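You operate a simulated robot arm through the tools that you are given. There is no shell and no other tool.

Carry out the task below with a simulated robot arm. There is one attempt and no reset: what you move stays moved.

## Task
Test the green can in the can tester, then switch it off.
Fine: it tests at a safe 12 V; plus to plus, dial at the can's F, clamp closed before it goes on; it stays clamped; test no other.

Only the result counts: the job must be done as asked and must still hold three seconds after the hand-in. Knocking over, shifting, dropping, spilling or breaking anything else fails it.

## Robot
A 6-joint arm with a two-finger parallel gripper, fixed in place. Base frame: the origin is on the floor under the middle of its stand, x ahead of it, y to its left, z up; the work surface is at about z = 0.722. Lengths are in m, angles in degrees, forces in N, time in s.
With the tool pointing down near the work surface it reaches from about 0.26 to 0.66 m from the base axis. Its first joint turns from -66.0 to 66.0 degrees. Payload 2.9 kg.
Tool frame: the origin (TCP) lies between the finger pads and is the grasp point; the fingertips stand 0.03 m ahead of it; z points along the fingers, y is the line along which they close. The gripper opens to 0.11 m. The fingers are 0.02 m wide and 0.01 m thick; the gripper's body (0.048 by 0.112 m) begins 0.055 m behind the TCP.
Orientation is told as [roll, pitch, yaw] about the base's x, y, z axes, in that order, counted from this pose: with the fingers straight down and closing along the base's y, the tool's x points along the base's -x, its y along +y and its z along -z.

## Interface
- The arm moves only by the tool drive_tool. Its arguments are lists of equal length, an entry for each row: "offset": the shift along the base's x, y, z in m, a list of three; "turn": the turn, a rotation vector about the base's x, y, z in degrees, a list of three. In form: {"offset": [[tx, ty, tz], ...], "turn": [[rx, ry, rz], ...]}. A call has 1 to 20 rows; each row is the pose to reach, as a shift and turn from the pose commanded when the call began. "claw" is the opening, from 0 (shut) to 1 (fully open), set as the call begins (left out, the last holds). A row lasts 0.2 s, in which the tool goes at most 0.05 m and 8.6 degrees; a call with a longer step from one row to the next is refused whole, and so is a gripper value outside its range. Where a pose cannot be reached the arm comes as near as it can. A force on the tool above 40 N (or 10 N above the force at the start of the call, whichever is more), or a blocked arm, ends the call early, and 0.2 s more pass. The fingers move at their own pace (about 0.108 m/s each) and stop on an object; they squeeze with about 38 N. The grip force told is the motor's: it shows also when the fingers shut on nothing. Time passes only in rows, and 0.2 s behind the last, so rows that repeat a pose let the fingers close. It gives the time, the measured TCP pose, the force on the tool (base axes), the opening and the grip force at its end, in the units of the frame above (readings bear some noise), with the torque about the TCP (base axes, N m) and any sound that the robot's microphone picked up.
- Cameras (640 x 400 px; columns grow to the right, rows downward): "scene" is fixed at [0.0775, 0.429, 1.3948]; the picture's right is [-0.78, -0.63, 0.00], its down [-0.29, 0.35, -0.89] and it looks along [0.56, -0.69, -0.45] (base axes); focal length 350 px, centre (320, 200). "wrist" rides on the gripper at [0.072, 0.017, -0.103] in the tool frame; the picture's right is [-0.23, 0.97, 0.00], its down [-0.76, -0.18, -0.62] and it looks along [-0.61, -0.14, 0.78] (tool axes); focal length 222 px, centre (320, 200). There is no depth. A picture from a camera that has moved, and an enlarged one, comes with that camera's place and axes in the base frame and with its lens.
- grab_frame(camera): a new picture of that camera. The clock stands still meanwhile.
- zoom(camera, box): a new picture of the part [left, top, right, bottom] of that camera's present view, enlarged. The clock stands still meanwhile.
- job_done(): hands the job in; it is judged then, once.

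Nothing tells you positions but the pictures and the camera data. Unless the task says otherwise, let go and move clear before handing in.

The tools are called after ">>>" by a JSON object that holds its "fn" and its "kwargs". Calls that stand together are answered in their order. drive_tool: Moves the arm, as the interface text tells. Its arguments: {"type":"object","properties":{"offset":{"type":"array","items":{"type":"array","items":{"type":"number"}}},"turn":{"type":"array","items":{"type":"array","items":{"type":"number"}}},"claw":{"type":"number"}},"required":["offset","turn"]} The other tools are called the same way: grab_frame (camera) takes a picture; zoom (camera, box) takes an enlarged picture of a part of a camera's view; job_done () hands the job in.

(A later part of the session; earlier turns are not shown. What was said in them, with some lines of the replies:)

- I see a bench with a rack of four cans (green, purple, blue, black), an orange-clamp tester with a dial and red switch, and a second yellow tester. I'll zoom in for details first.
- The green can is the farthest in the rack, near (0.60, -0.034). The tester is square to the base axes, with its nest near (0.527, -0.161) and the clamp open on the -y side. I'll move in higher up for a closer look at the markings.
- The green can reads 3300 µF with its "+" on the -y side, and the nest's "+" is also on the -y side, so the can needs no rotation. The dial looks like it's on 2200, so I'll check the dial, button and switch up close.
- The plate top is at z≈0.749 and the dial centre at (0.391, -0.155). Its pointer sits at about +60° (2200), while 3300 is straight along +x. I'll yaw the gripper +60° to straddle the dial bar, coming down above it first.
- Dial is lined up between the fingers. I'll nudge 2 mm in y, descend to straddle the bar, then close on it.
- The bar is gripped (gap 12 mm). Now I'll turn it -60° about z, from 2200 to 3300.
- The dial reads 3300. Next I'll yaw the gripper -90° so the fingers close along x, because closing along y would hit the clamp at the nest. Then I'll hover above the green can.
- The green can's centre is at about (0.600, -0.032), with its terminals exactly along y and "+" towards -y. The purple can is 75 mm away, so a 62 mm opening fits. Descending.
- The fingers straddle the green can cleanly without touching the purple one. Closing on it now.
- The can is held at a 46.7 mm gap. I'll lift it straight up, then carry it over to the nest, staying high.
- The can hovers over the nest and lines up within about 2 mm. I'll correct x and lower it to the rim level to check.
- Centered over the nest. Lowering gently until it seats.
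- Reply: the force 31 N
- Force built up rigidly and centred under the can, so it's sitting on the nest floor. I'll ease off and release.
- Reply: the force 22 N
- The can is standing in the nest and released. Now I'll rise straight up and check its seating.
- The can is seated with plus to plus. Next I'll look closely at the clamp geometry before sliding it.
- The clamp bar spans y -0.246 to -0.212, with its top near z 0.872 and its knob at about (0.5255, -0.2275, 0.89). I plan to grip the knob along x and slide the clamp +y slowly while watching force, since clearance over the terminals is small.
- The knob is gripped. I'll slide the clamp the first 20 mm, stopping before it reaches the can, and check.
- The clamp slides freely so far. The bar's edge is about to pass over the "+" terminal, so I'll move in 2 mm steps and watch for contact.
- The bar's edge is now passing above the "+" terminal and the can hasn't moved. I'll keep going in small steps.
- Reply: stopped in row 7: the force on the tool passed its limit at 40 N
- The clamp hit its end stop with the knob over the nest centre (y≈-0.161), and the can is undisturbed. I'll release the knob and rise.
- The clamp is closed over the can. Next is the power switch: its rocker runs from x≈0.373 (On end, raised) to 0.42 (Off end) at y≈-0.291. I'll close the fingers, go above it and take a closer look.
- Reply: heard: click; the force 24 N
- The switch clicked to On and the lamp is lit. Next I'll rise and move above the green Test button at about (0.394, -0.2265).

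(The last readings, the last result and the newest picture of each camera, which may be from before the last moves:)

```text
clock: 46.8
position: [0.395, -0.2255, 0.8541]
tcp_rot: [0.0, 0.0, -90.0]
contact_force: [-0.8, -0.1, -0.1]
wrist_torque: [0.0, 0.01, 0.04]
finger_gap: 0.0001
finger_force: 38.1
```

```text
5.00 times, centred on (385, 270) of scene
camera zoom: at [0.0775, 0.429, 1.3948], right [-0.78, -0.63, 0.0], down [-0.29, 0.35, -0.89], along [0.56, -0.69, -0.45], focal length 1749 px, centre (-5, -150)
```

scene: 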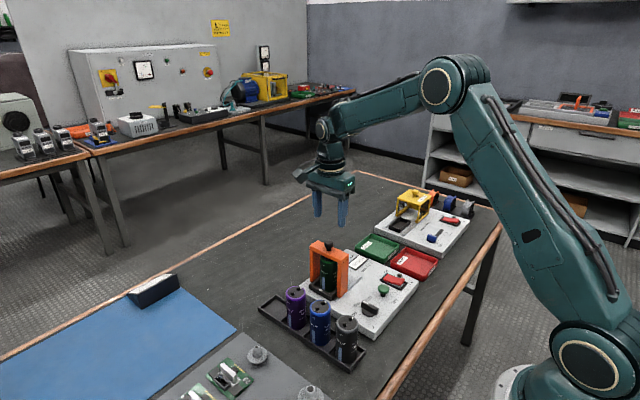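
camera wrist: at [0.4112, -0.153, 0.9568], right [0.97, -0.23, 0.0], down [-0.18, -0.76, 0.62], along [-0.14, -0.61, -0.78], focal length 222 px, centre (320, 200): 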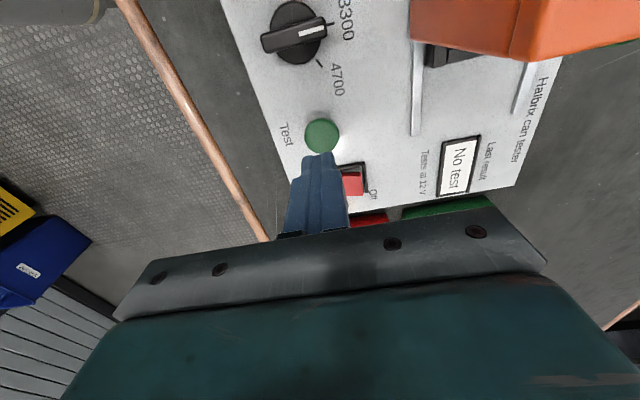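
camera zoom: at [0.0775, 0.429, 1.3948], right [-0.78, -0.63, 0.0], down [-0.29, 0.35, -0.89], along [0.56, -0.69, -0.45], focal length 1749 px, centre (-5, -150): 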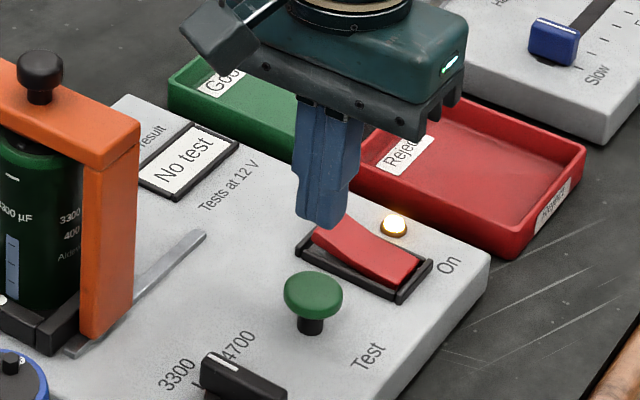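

>>> {"fn": "drive_tool", "kwargs": {"offset": [[0, 0, -0.015], [0, 0, -0.03], [0, 0, -0.038], [0, 0, -0.042], [0, 0, -0.045], [0, 0, -0.048]], "turn": [[0, 0, 0], [0, 0, 0], [0, 0, 0], [0, 0, 0], [0, 0, 0], [0, 0, 0]]}}

>>> {"fn": "zoom", "kwargs": {"camera": "scene", "box": [325, 240, 425, 320]}}

>>> {"fn": "grab_frame", "kwargs": {"camera": "wrist"}}

```text
clock: 48.2
position: [0.3949, -0.2268, 0.8068]
tcp_rot: [0.1, 0.0, -90.0]
contact_force: [1.4, 1.2, 1.5]
wrist_torque: [-0.01, -0.04, -0.01]
finger_gap: 0.0002
finger_force: 37.4
```

```text
5.00 times, centred on (375, 280) of scene
camera zoom: at [0.0775, 0.429, 1.3948], right [-0.78, -0.63, 0.0], down [-0.29, 0.35, -0.89], along [0.56, -0.69, -0.45], focal length 1749 px, centre (45, -200)
```

zoom: 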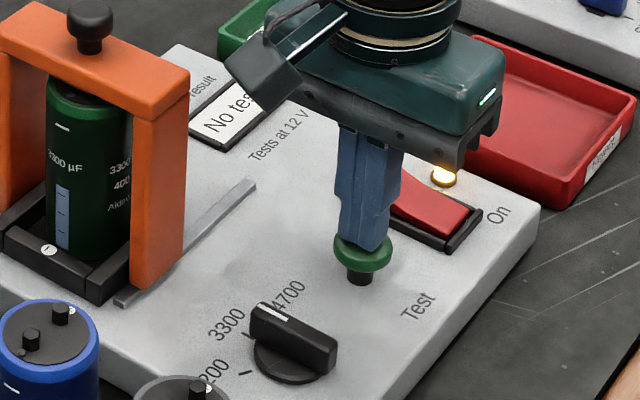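

```text
taken
camera wrist: at [0.4119, -0.1541, 0.9092], right [0.97, -0.23, 0.0], down [-0.18, -0.76, 0.62], along [-0.14, -0.61, -0.78], focal length 222 px, centre (320, 200)
```

wrist: 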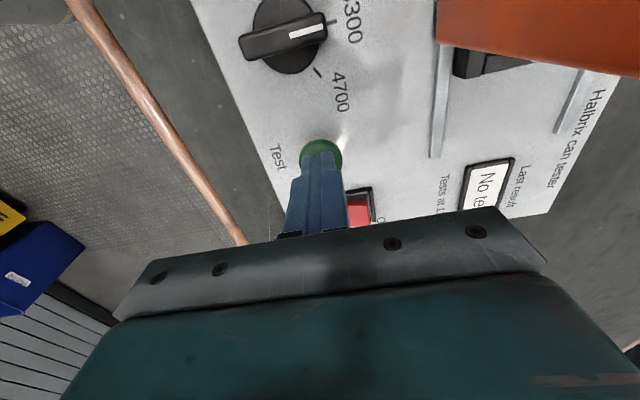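

I'm just touching the button. Pressing further now.

>>> {"fn": "drive_tool", "kwargs": {"offset": [[0, 0, -0.002], [0, 0, -0.004], [0, 0, -0.006], [0, 0, -0.006]], "turn": [[0, 0, 0], [0, 0, 0], [0, 0, 0], [0, 0, 0]]}}

>>> {"fn": "zoom", "kwargs": {"camera": "scene", "box": [325, 240, 425, 320]}}

>>> {"fn": "grab_frame", "kwargs": {"camera": "wrist"}}

```text
clock: 49.2
position: [0.3935, -0.2262, 0.8001]
tcp_rot: [0.0, -0.1, -90.0]
contact_force: [0.7, -1.4, 1.8]
wrist_torque: [-0.02, -0.04, -0.02]
finger_gap: 0.0
finger_force: 37.6
```

```text
5.00 times, centred on (375, 280) of scene
camera zoom: at [0.0775, 0.429, 1.3948], right [-0.78, -0.63, 0.0], down [-0.29, 0.35, -0.89], along [0.56, -0.69, -0.45], focal length 1749 px, centre (45, -200)
```

zoom: 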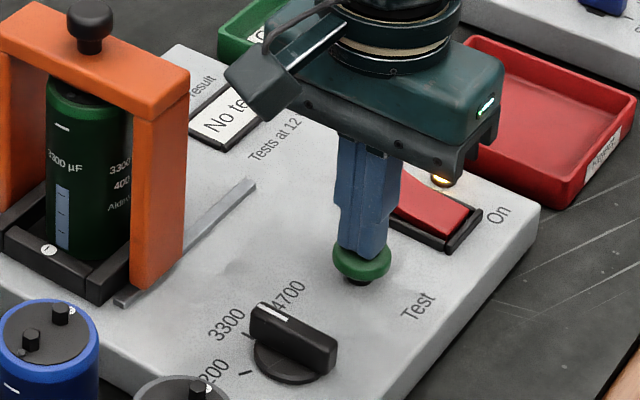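

```text
taken
camera wrist: at [0.4121, -0.1544, 0.9033], right [0.97, -0.23, 0.0], down [-0.18, -0.76, 0.62], along [-0.14, -0.61, -0.78], focal length 222 px, centre (320, 200)
```

wrist: 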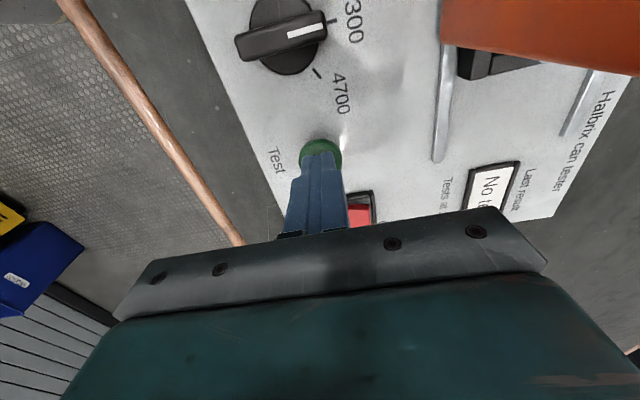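

The button is going down against a soft spring. I'll push on towards its stop.

>>> {"fn": "drive_tool", "kwargs": {"offset": [[0, 0, -0.0015], [0, 0, -0.003], [0, 0, -0.0045], [0, 0, -0.006], [0, 0, -0.006]], "turn": [[0, 0, 0], [0, 0, 0], [0, 0, 0], [0, 0, 0], [0, 0, 0]]}}

>>> {"fn": "zoom", "kwargs": {"camera": "scene", "box": [325, 240, 425, 320]}}

>>> {"fn": "grab_frame", "kwargs": {"camera": "wrist"}}

```text
clock: 50.4
position: [0.3943, -0.2255, 0.7952]
tcp_rot: [0.0, -0.1, -89.9]
contact_force: [1.4, 0.1, 4.5]
wrist_torque: [0.03, -0.04, 0.02]
finger_gap: 0.0
finger_force: 38.0
heard: click
```

```text
5.00 times, centred on (375, 280) of scene
camera zoom: at [0.0775, 0.429, 1.3948], right [-0.78, -0.63, 0.0], down [-0.29, 0.35, -0.89], along [0.56, -0.69, -0.45], focal length 1749 px, centre (45, -200)
```

zoom: 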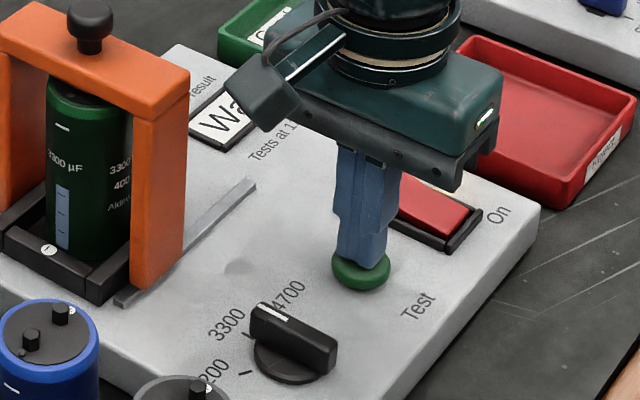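

```text
taken
camera wrist: at [0.4119, -0.1545, 0.8972], right [0.97, -0.23, 0.0], down [-0.18, -0.76, 0.62], along [-0.14, -0.61, -0.78], focal length 222 px, centre (320, 200)
```

wrist: 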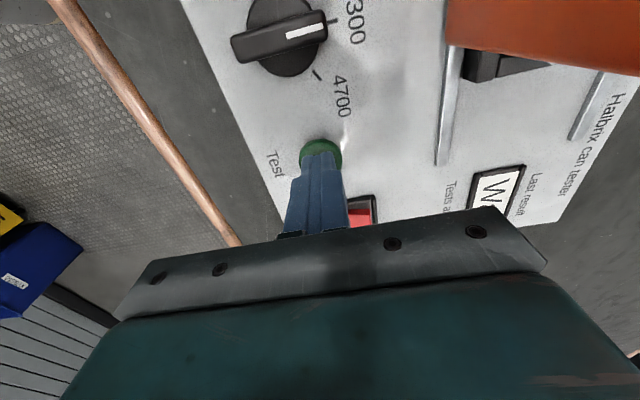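

It clicked and the display changed to "Wa…" (Wait). I'll hold still briefly and check the display.

>>> {"fn": "drive_tool", "kwargs": {"offset": [[0, 0, 0], [0, 0, 0], [0, 0, 0], [0, 0, 0], [0, 0, 0]], "turn": [[0, 0, 0], [0, 0, 0], [0, 0, 0], [0, 0, 0], [0, 0, 0]]}}

>>> {"fn": "zoom", "kwargs": {"camera": "wrist", "box": [430, 130, 570, 240]}}

>>> {"fn": "zoom", "kwargs": {"camera": "scene", "box": [335, 240, 405, 300]}}

```text
clock: 51.6
position: [0.3946, -0.2258, 0.7943]
tcp_rot: [0.0, 0.1, -90.0]
contact_force: [1.4, 0.9, 3.3]
wrist_torque: [0.0, -0.05, -0.02]
finger_gap: 0.0
finger_force: 38.4
```

```text
3.64 times, centred on (500, 185) of wrist
camera zoom: at [0.4118, -0.1546, 0.8971], right [0.97, -0.23, 0.0], down [-0.18, -0.76, 0.62], along [-0.14, -0.61, -0.78], focal length 808 px, centre (-334, 254)
```

zoom: 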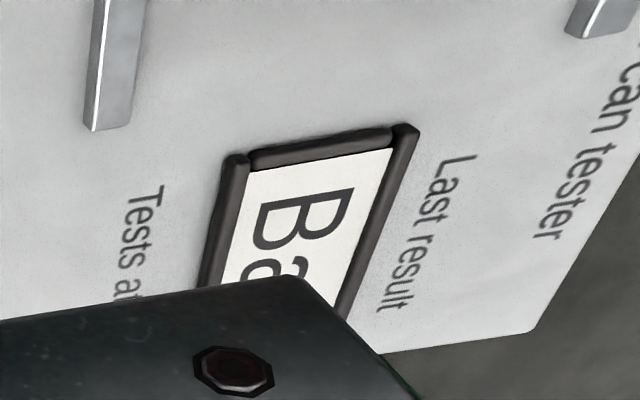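

```text
6.67 times, centred on (370, 270) of scene
camera zoom: at [0.0775, 0.429, 1.3948], right [-0.78, -0.63, 0.0], down [-0.29, 0.35, -0.89], along [0.56, -0.69, -0.45], focal length 2332 px, centre (-13, -267)
```

zoom: 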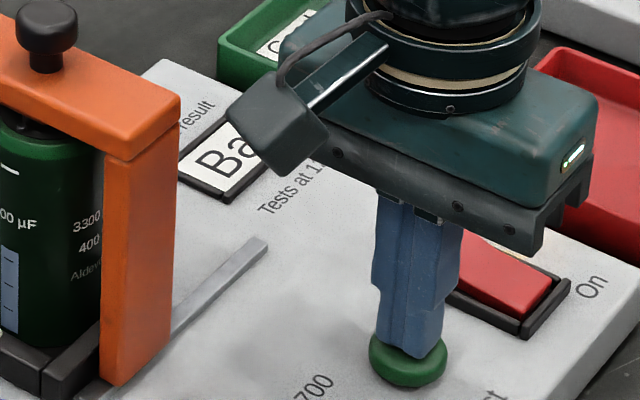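

The display now shows a result starting "Ba…". I'll lift off the button and read it in full before switching off.

>>> {"fn": "drive_tool", "kwargs": {"offset": [[0, 0, 0.015], [0, 0, 0.04], [0, 0, 0.065], [0, 0, 0.065]], "turn": [[0, 0, 0], [0, 0, 0], [0, 0, 0], [0, 0, 0]]}}

>>> {"fn": "grab_frame", "kwargs": {"camera": "wrist"}}

>>> {"fn": "zoom", "kwargs": {"camera": "scene", "box": [335, 235, 425, 315]}}

```text
clock: 52.6
position: [0.3956, -0.2271, 0.8602]
tcp_rot: [-0.2, 0.0, -90.0]
contact_force: [0.3, -0.4, -1.1]
wrist_torque: [-0.02, -0.02, 0.0]
finger_gap: 0.0004
finger_force: 37.8
```

```text
taken
camera wrist: at [0.4123, -0.1549, 0.9619], right [0.97, -0.23, 0.0], down [-0.18, -0.76, 0.62], along [-0.14, -0.61, -0.78], focal length 222 px, centre (320, 200)
```

wrist: 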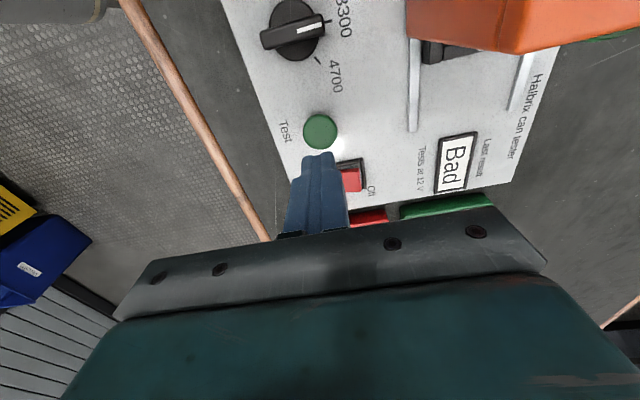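

```text
5.00 times, centred on (380, 275) of scene
camera zoom: at [0.0775, 0.429, 1.3948], right [-0.78, -0.63, 0.0], down [-0.29, 0.35, -0.89], along [0.56, -0.69, -0.45], focal length 1749 px, centre (20, -175)
```

zoom: 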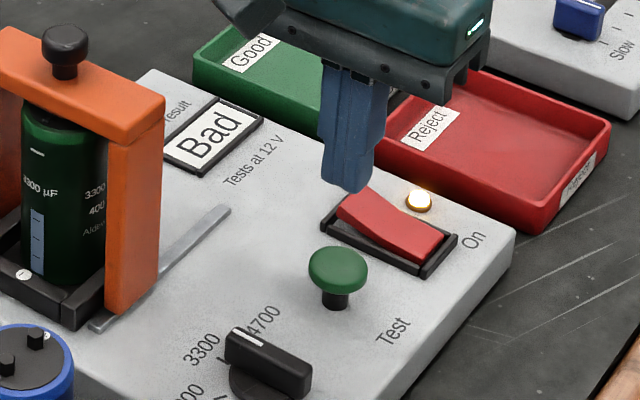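

The result reads "Bad", so the test is complete and valid. Now I'll switch off by pressing the raised Off end of the rocker near (0.414, -0.290).

>>> {"fn": "drive_tool", "kwargs": {"offset": [[0.008, -0.03, 0.005], [0.0185, -0.0635, 0.005], [0.0185, -0.0635, -0.02], [0.0185, -0.0635, -0.045], [0.0185, -0.0635, -0.05], [0.0185, -0.0635, -0.05]], "turn": [[0, 0, 0], [0, 0, 0], [0, 0, 0], [0, 0, 0], [0, 0, 0], [0, 0, 0]]}}

>>> {"fn": "zoom", "kwargs": {"camera": "wrist", "box": [230, 90, 390, 210]}}

>>> {"fn": "zoom", "kwargs": {"camera": "scene", "box": [365, 240, 425, 300]}}

```text
clock: 54.0
position: [0.4139, -0.2901, 0.8095]
tcp_rot: [0.0, 0.0, -90.0]
contact_force: [0.1, 0.1, -0.1]
wrist_torque: [0.0, 0.03, -0.01]
finger_gap: 0.0001
finger_force: 38.1
```

```text
3.33 times, centred on (310, 150) of wrist
camera zoom: at [0.4306, -0.2188, 0.9122], right [0.97, -0.23, 0.0], down [-0.18, -0.76, 0.62], along [-0.14, -0.61, -0.78], focal length 740 px, centre (353, 367)
```

zoom: 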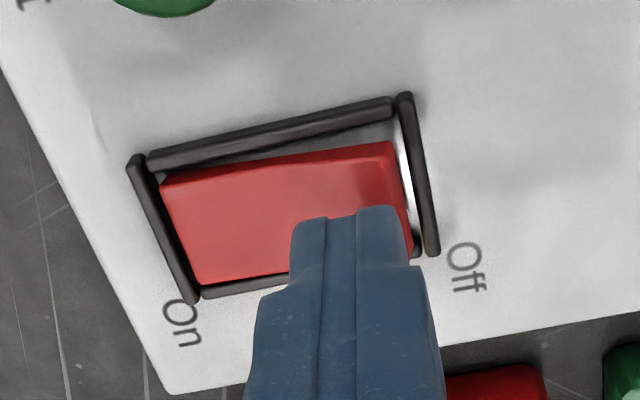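

```text
6.67 times, centred on (395, 270) of scene
camera zoom: at [0.0775, 0.429, 1.3948], right [-0.78, -0.63, 0.0], down [-0.29, 0.35, -0.89], along [0.56, -0.69, -0.45], focal length 2332 px, centre (-180, -267)
```

zoom: 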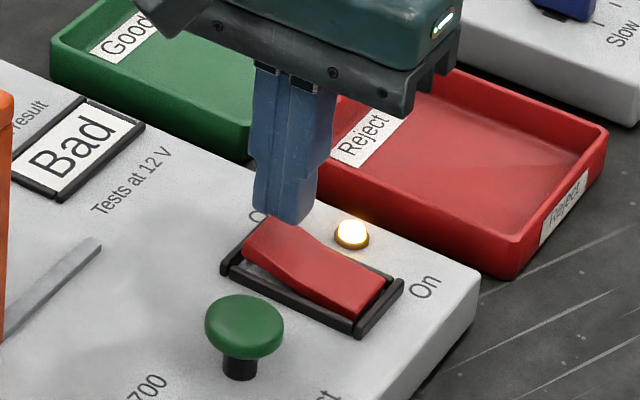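

Lined up over the Off end. Pressing down slowly.

>>> {"fn": "drive_tool", "kwargs": {"offset": [[0, 0.001, -0.005], [0, 0.001, -0.009], [0, 0.001, -0.012], [0, 0.001, -0.015], [0, 0.001, -0.018], [0, 0.001, -0.021]], "turn": [[0, 0, 0], [0, 0, 0], [0, 0, 0], [0, 0, 0], [0, 0, 0], [0, 0, 0]]}}

>>> {"fn": "zoom", "kwargs": {"camera": "scene", "box": [365, 240, 425, 300]}}

```text
clock: 55.4
position: [0.415, -0.2888, 0.7898]
tcp_rot: [0.2, -0.1, -89.9]
contact_force: [0.0, 7.2, 28.7]
wrist_torque: [0.17, 0.27, -0.07]
finger_gap: 0.0002
finger_force: 36.8
heard: click
```

```text
6.67 times, centred on (395, 270) of scene
camera zoom: at [0.0771, 0.4294, 1.3947], right [-0.78, -0.63, 0.0], down [-0.29, 0.35, -0.89], along [0.56, -0.69, -0.45], focal length 2332 px, centre (-180, -267)
```

zoom: 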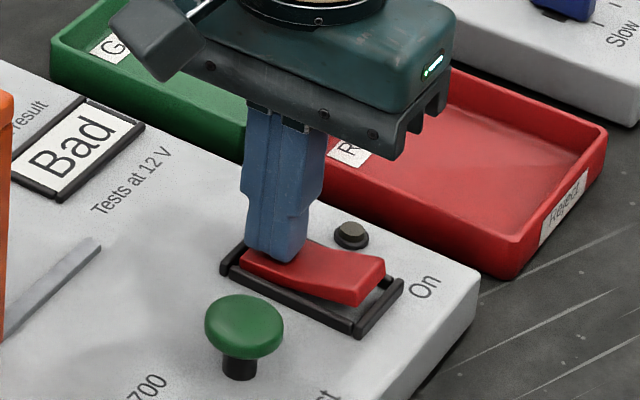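

The switch clicked Off and the lamp is dark. I'll move straight up and clear, then check everything.

>>> {"fn": "drive_tool", "kwargs": {"offset": [[0, 0, 0.015], [0, 0, 0.045], [0, 0, 0.085], [0, 0, 0.125], [0, 0, 0.165], [-0.01, 0, 0.2], [-0.01, 0, 0.2]], "turn": [[0, 0, 0], [0, 0, 0], [0, 0, 0], [0, 0, 0], [0, 0, 0], [0, 0, 0], [0, 0, 0]]}}

>>> {"fn": "grab_frame", "kwargs": {"camera": "scene"}}

>>> {"fn": "grab_frame", "kwargs": {"camera": "wrist"}}

>>> {"fn": "zoom", "kwargs": {"camera": "scene", "box": [255, 225, 435, 375]}}

```text
clock: 57.0
position: [0.4011, -0.29, 0.9872]
tcp_rot: [0.0, 0.0, -89.9]
contact_force: [0.9, -0.5, -0.2]
wrist_torque: [0.02, 0.0, -0.01]
finger_gap: 0.0
finger_force: 37.3
```

```text
taken
```

scene: 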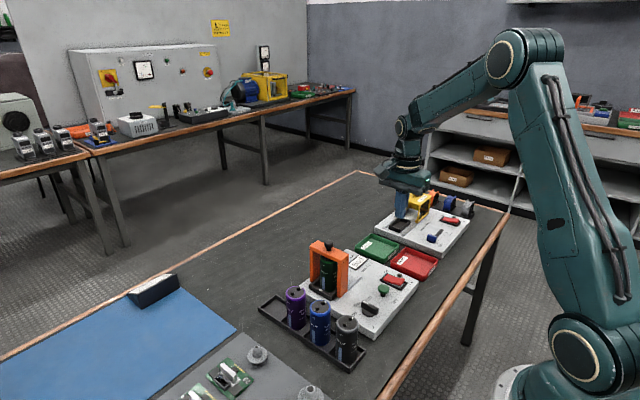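

```text
taken
camera wrist: at [0.4186, -0.2174, 1.0903], right [0.97, -0.23, 0.0], down [-0.18, -0.76, 0.62], along [-0.14, -0.61, -0.78], focal length 222 px, centre (320, 200)
```

wrist: 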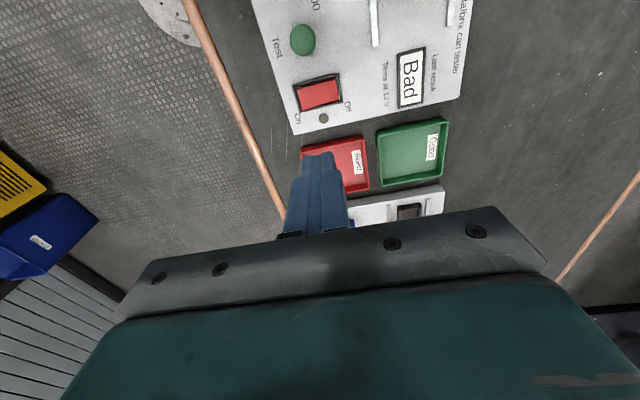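

```text
2.67 times, centred on (345, 300) of scene
camera zoom: at [0.0775, 0.429, 1.3948], right [-0.78, -0.63, 0.0], down [-0.29, 0.35, -0.89], along [0.56, -0.69, -0.45], focal length 933 px, centre (253, -67)
```

zoom: 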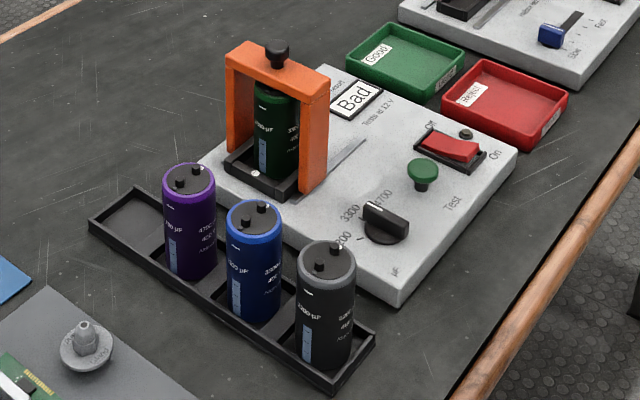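

The green can was tested at 3300 with plus to plus, and it read "Bad". The tester is off with its lamp dark, and the can is still clamped. The other cans haven't moved and the arm is clear, so I'm handing in.

>>> {"fn": "job_done", "kwargs": {}}

```text
The job is handed in.
```

I tested the green can in the can tester, and the result on the display was **"Bad"**. The tester is now off with its lamp dark.

- **Dial:** I turned it from 2200 to 3300, matching the 3300 µF printed on the can.
- **Polarity:** the can sits in the nest with its plus terminal on the plus side.
- **Clamp:** I slid it to its end stop over the can before switching on, and it is still closed.
- **Test:** I switched on, pressed Test once and waited for the result before switching off.

I tested no other can. The other three are still in their rack, and the arm is clear of the bench.
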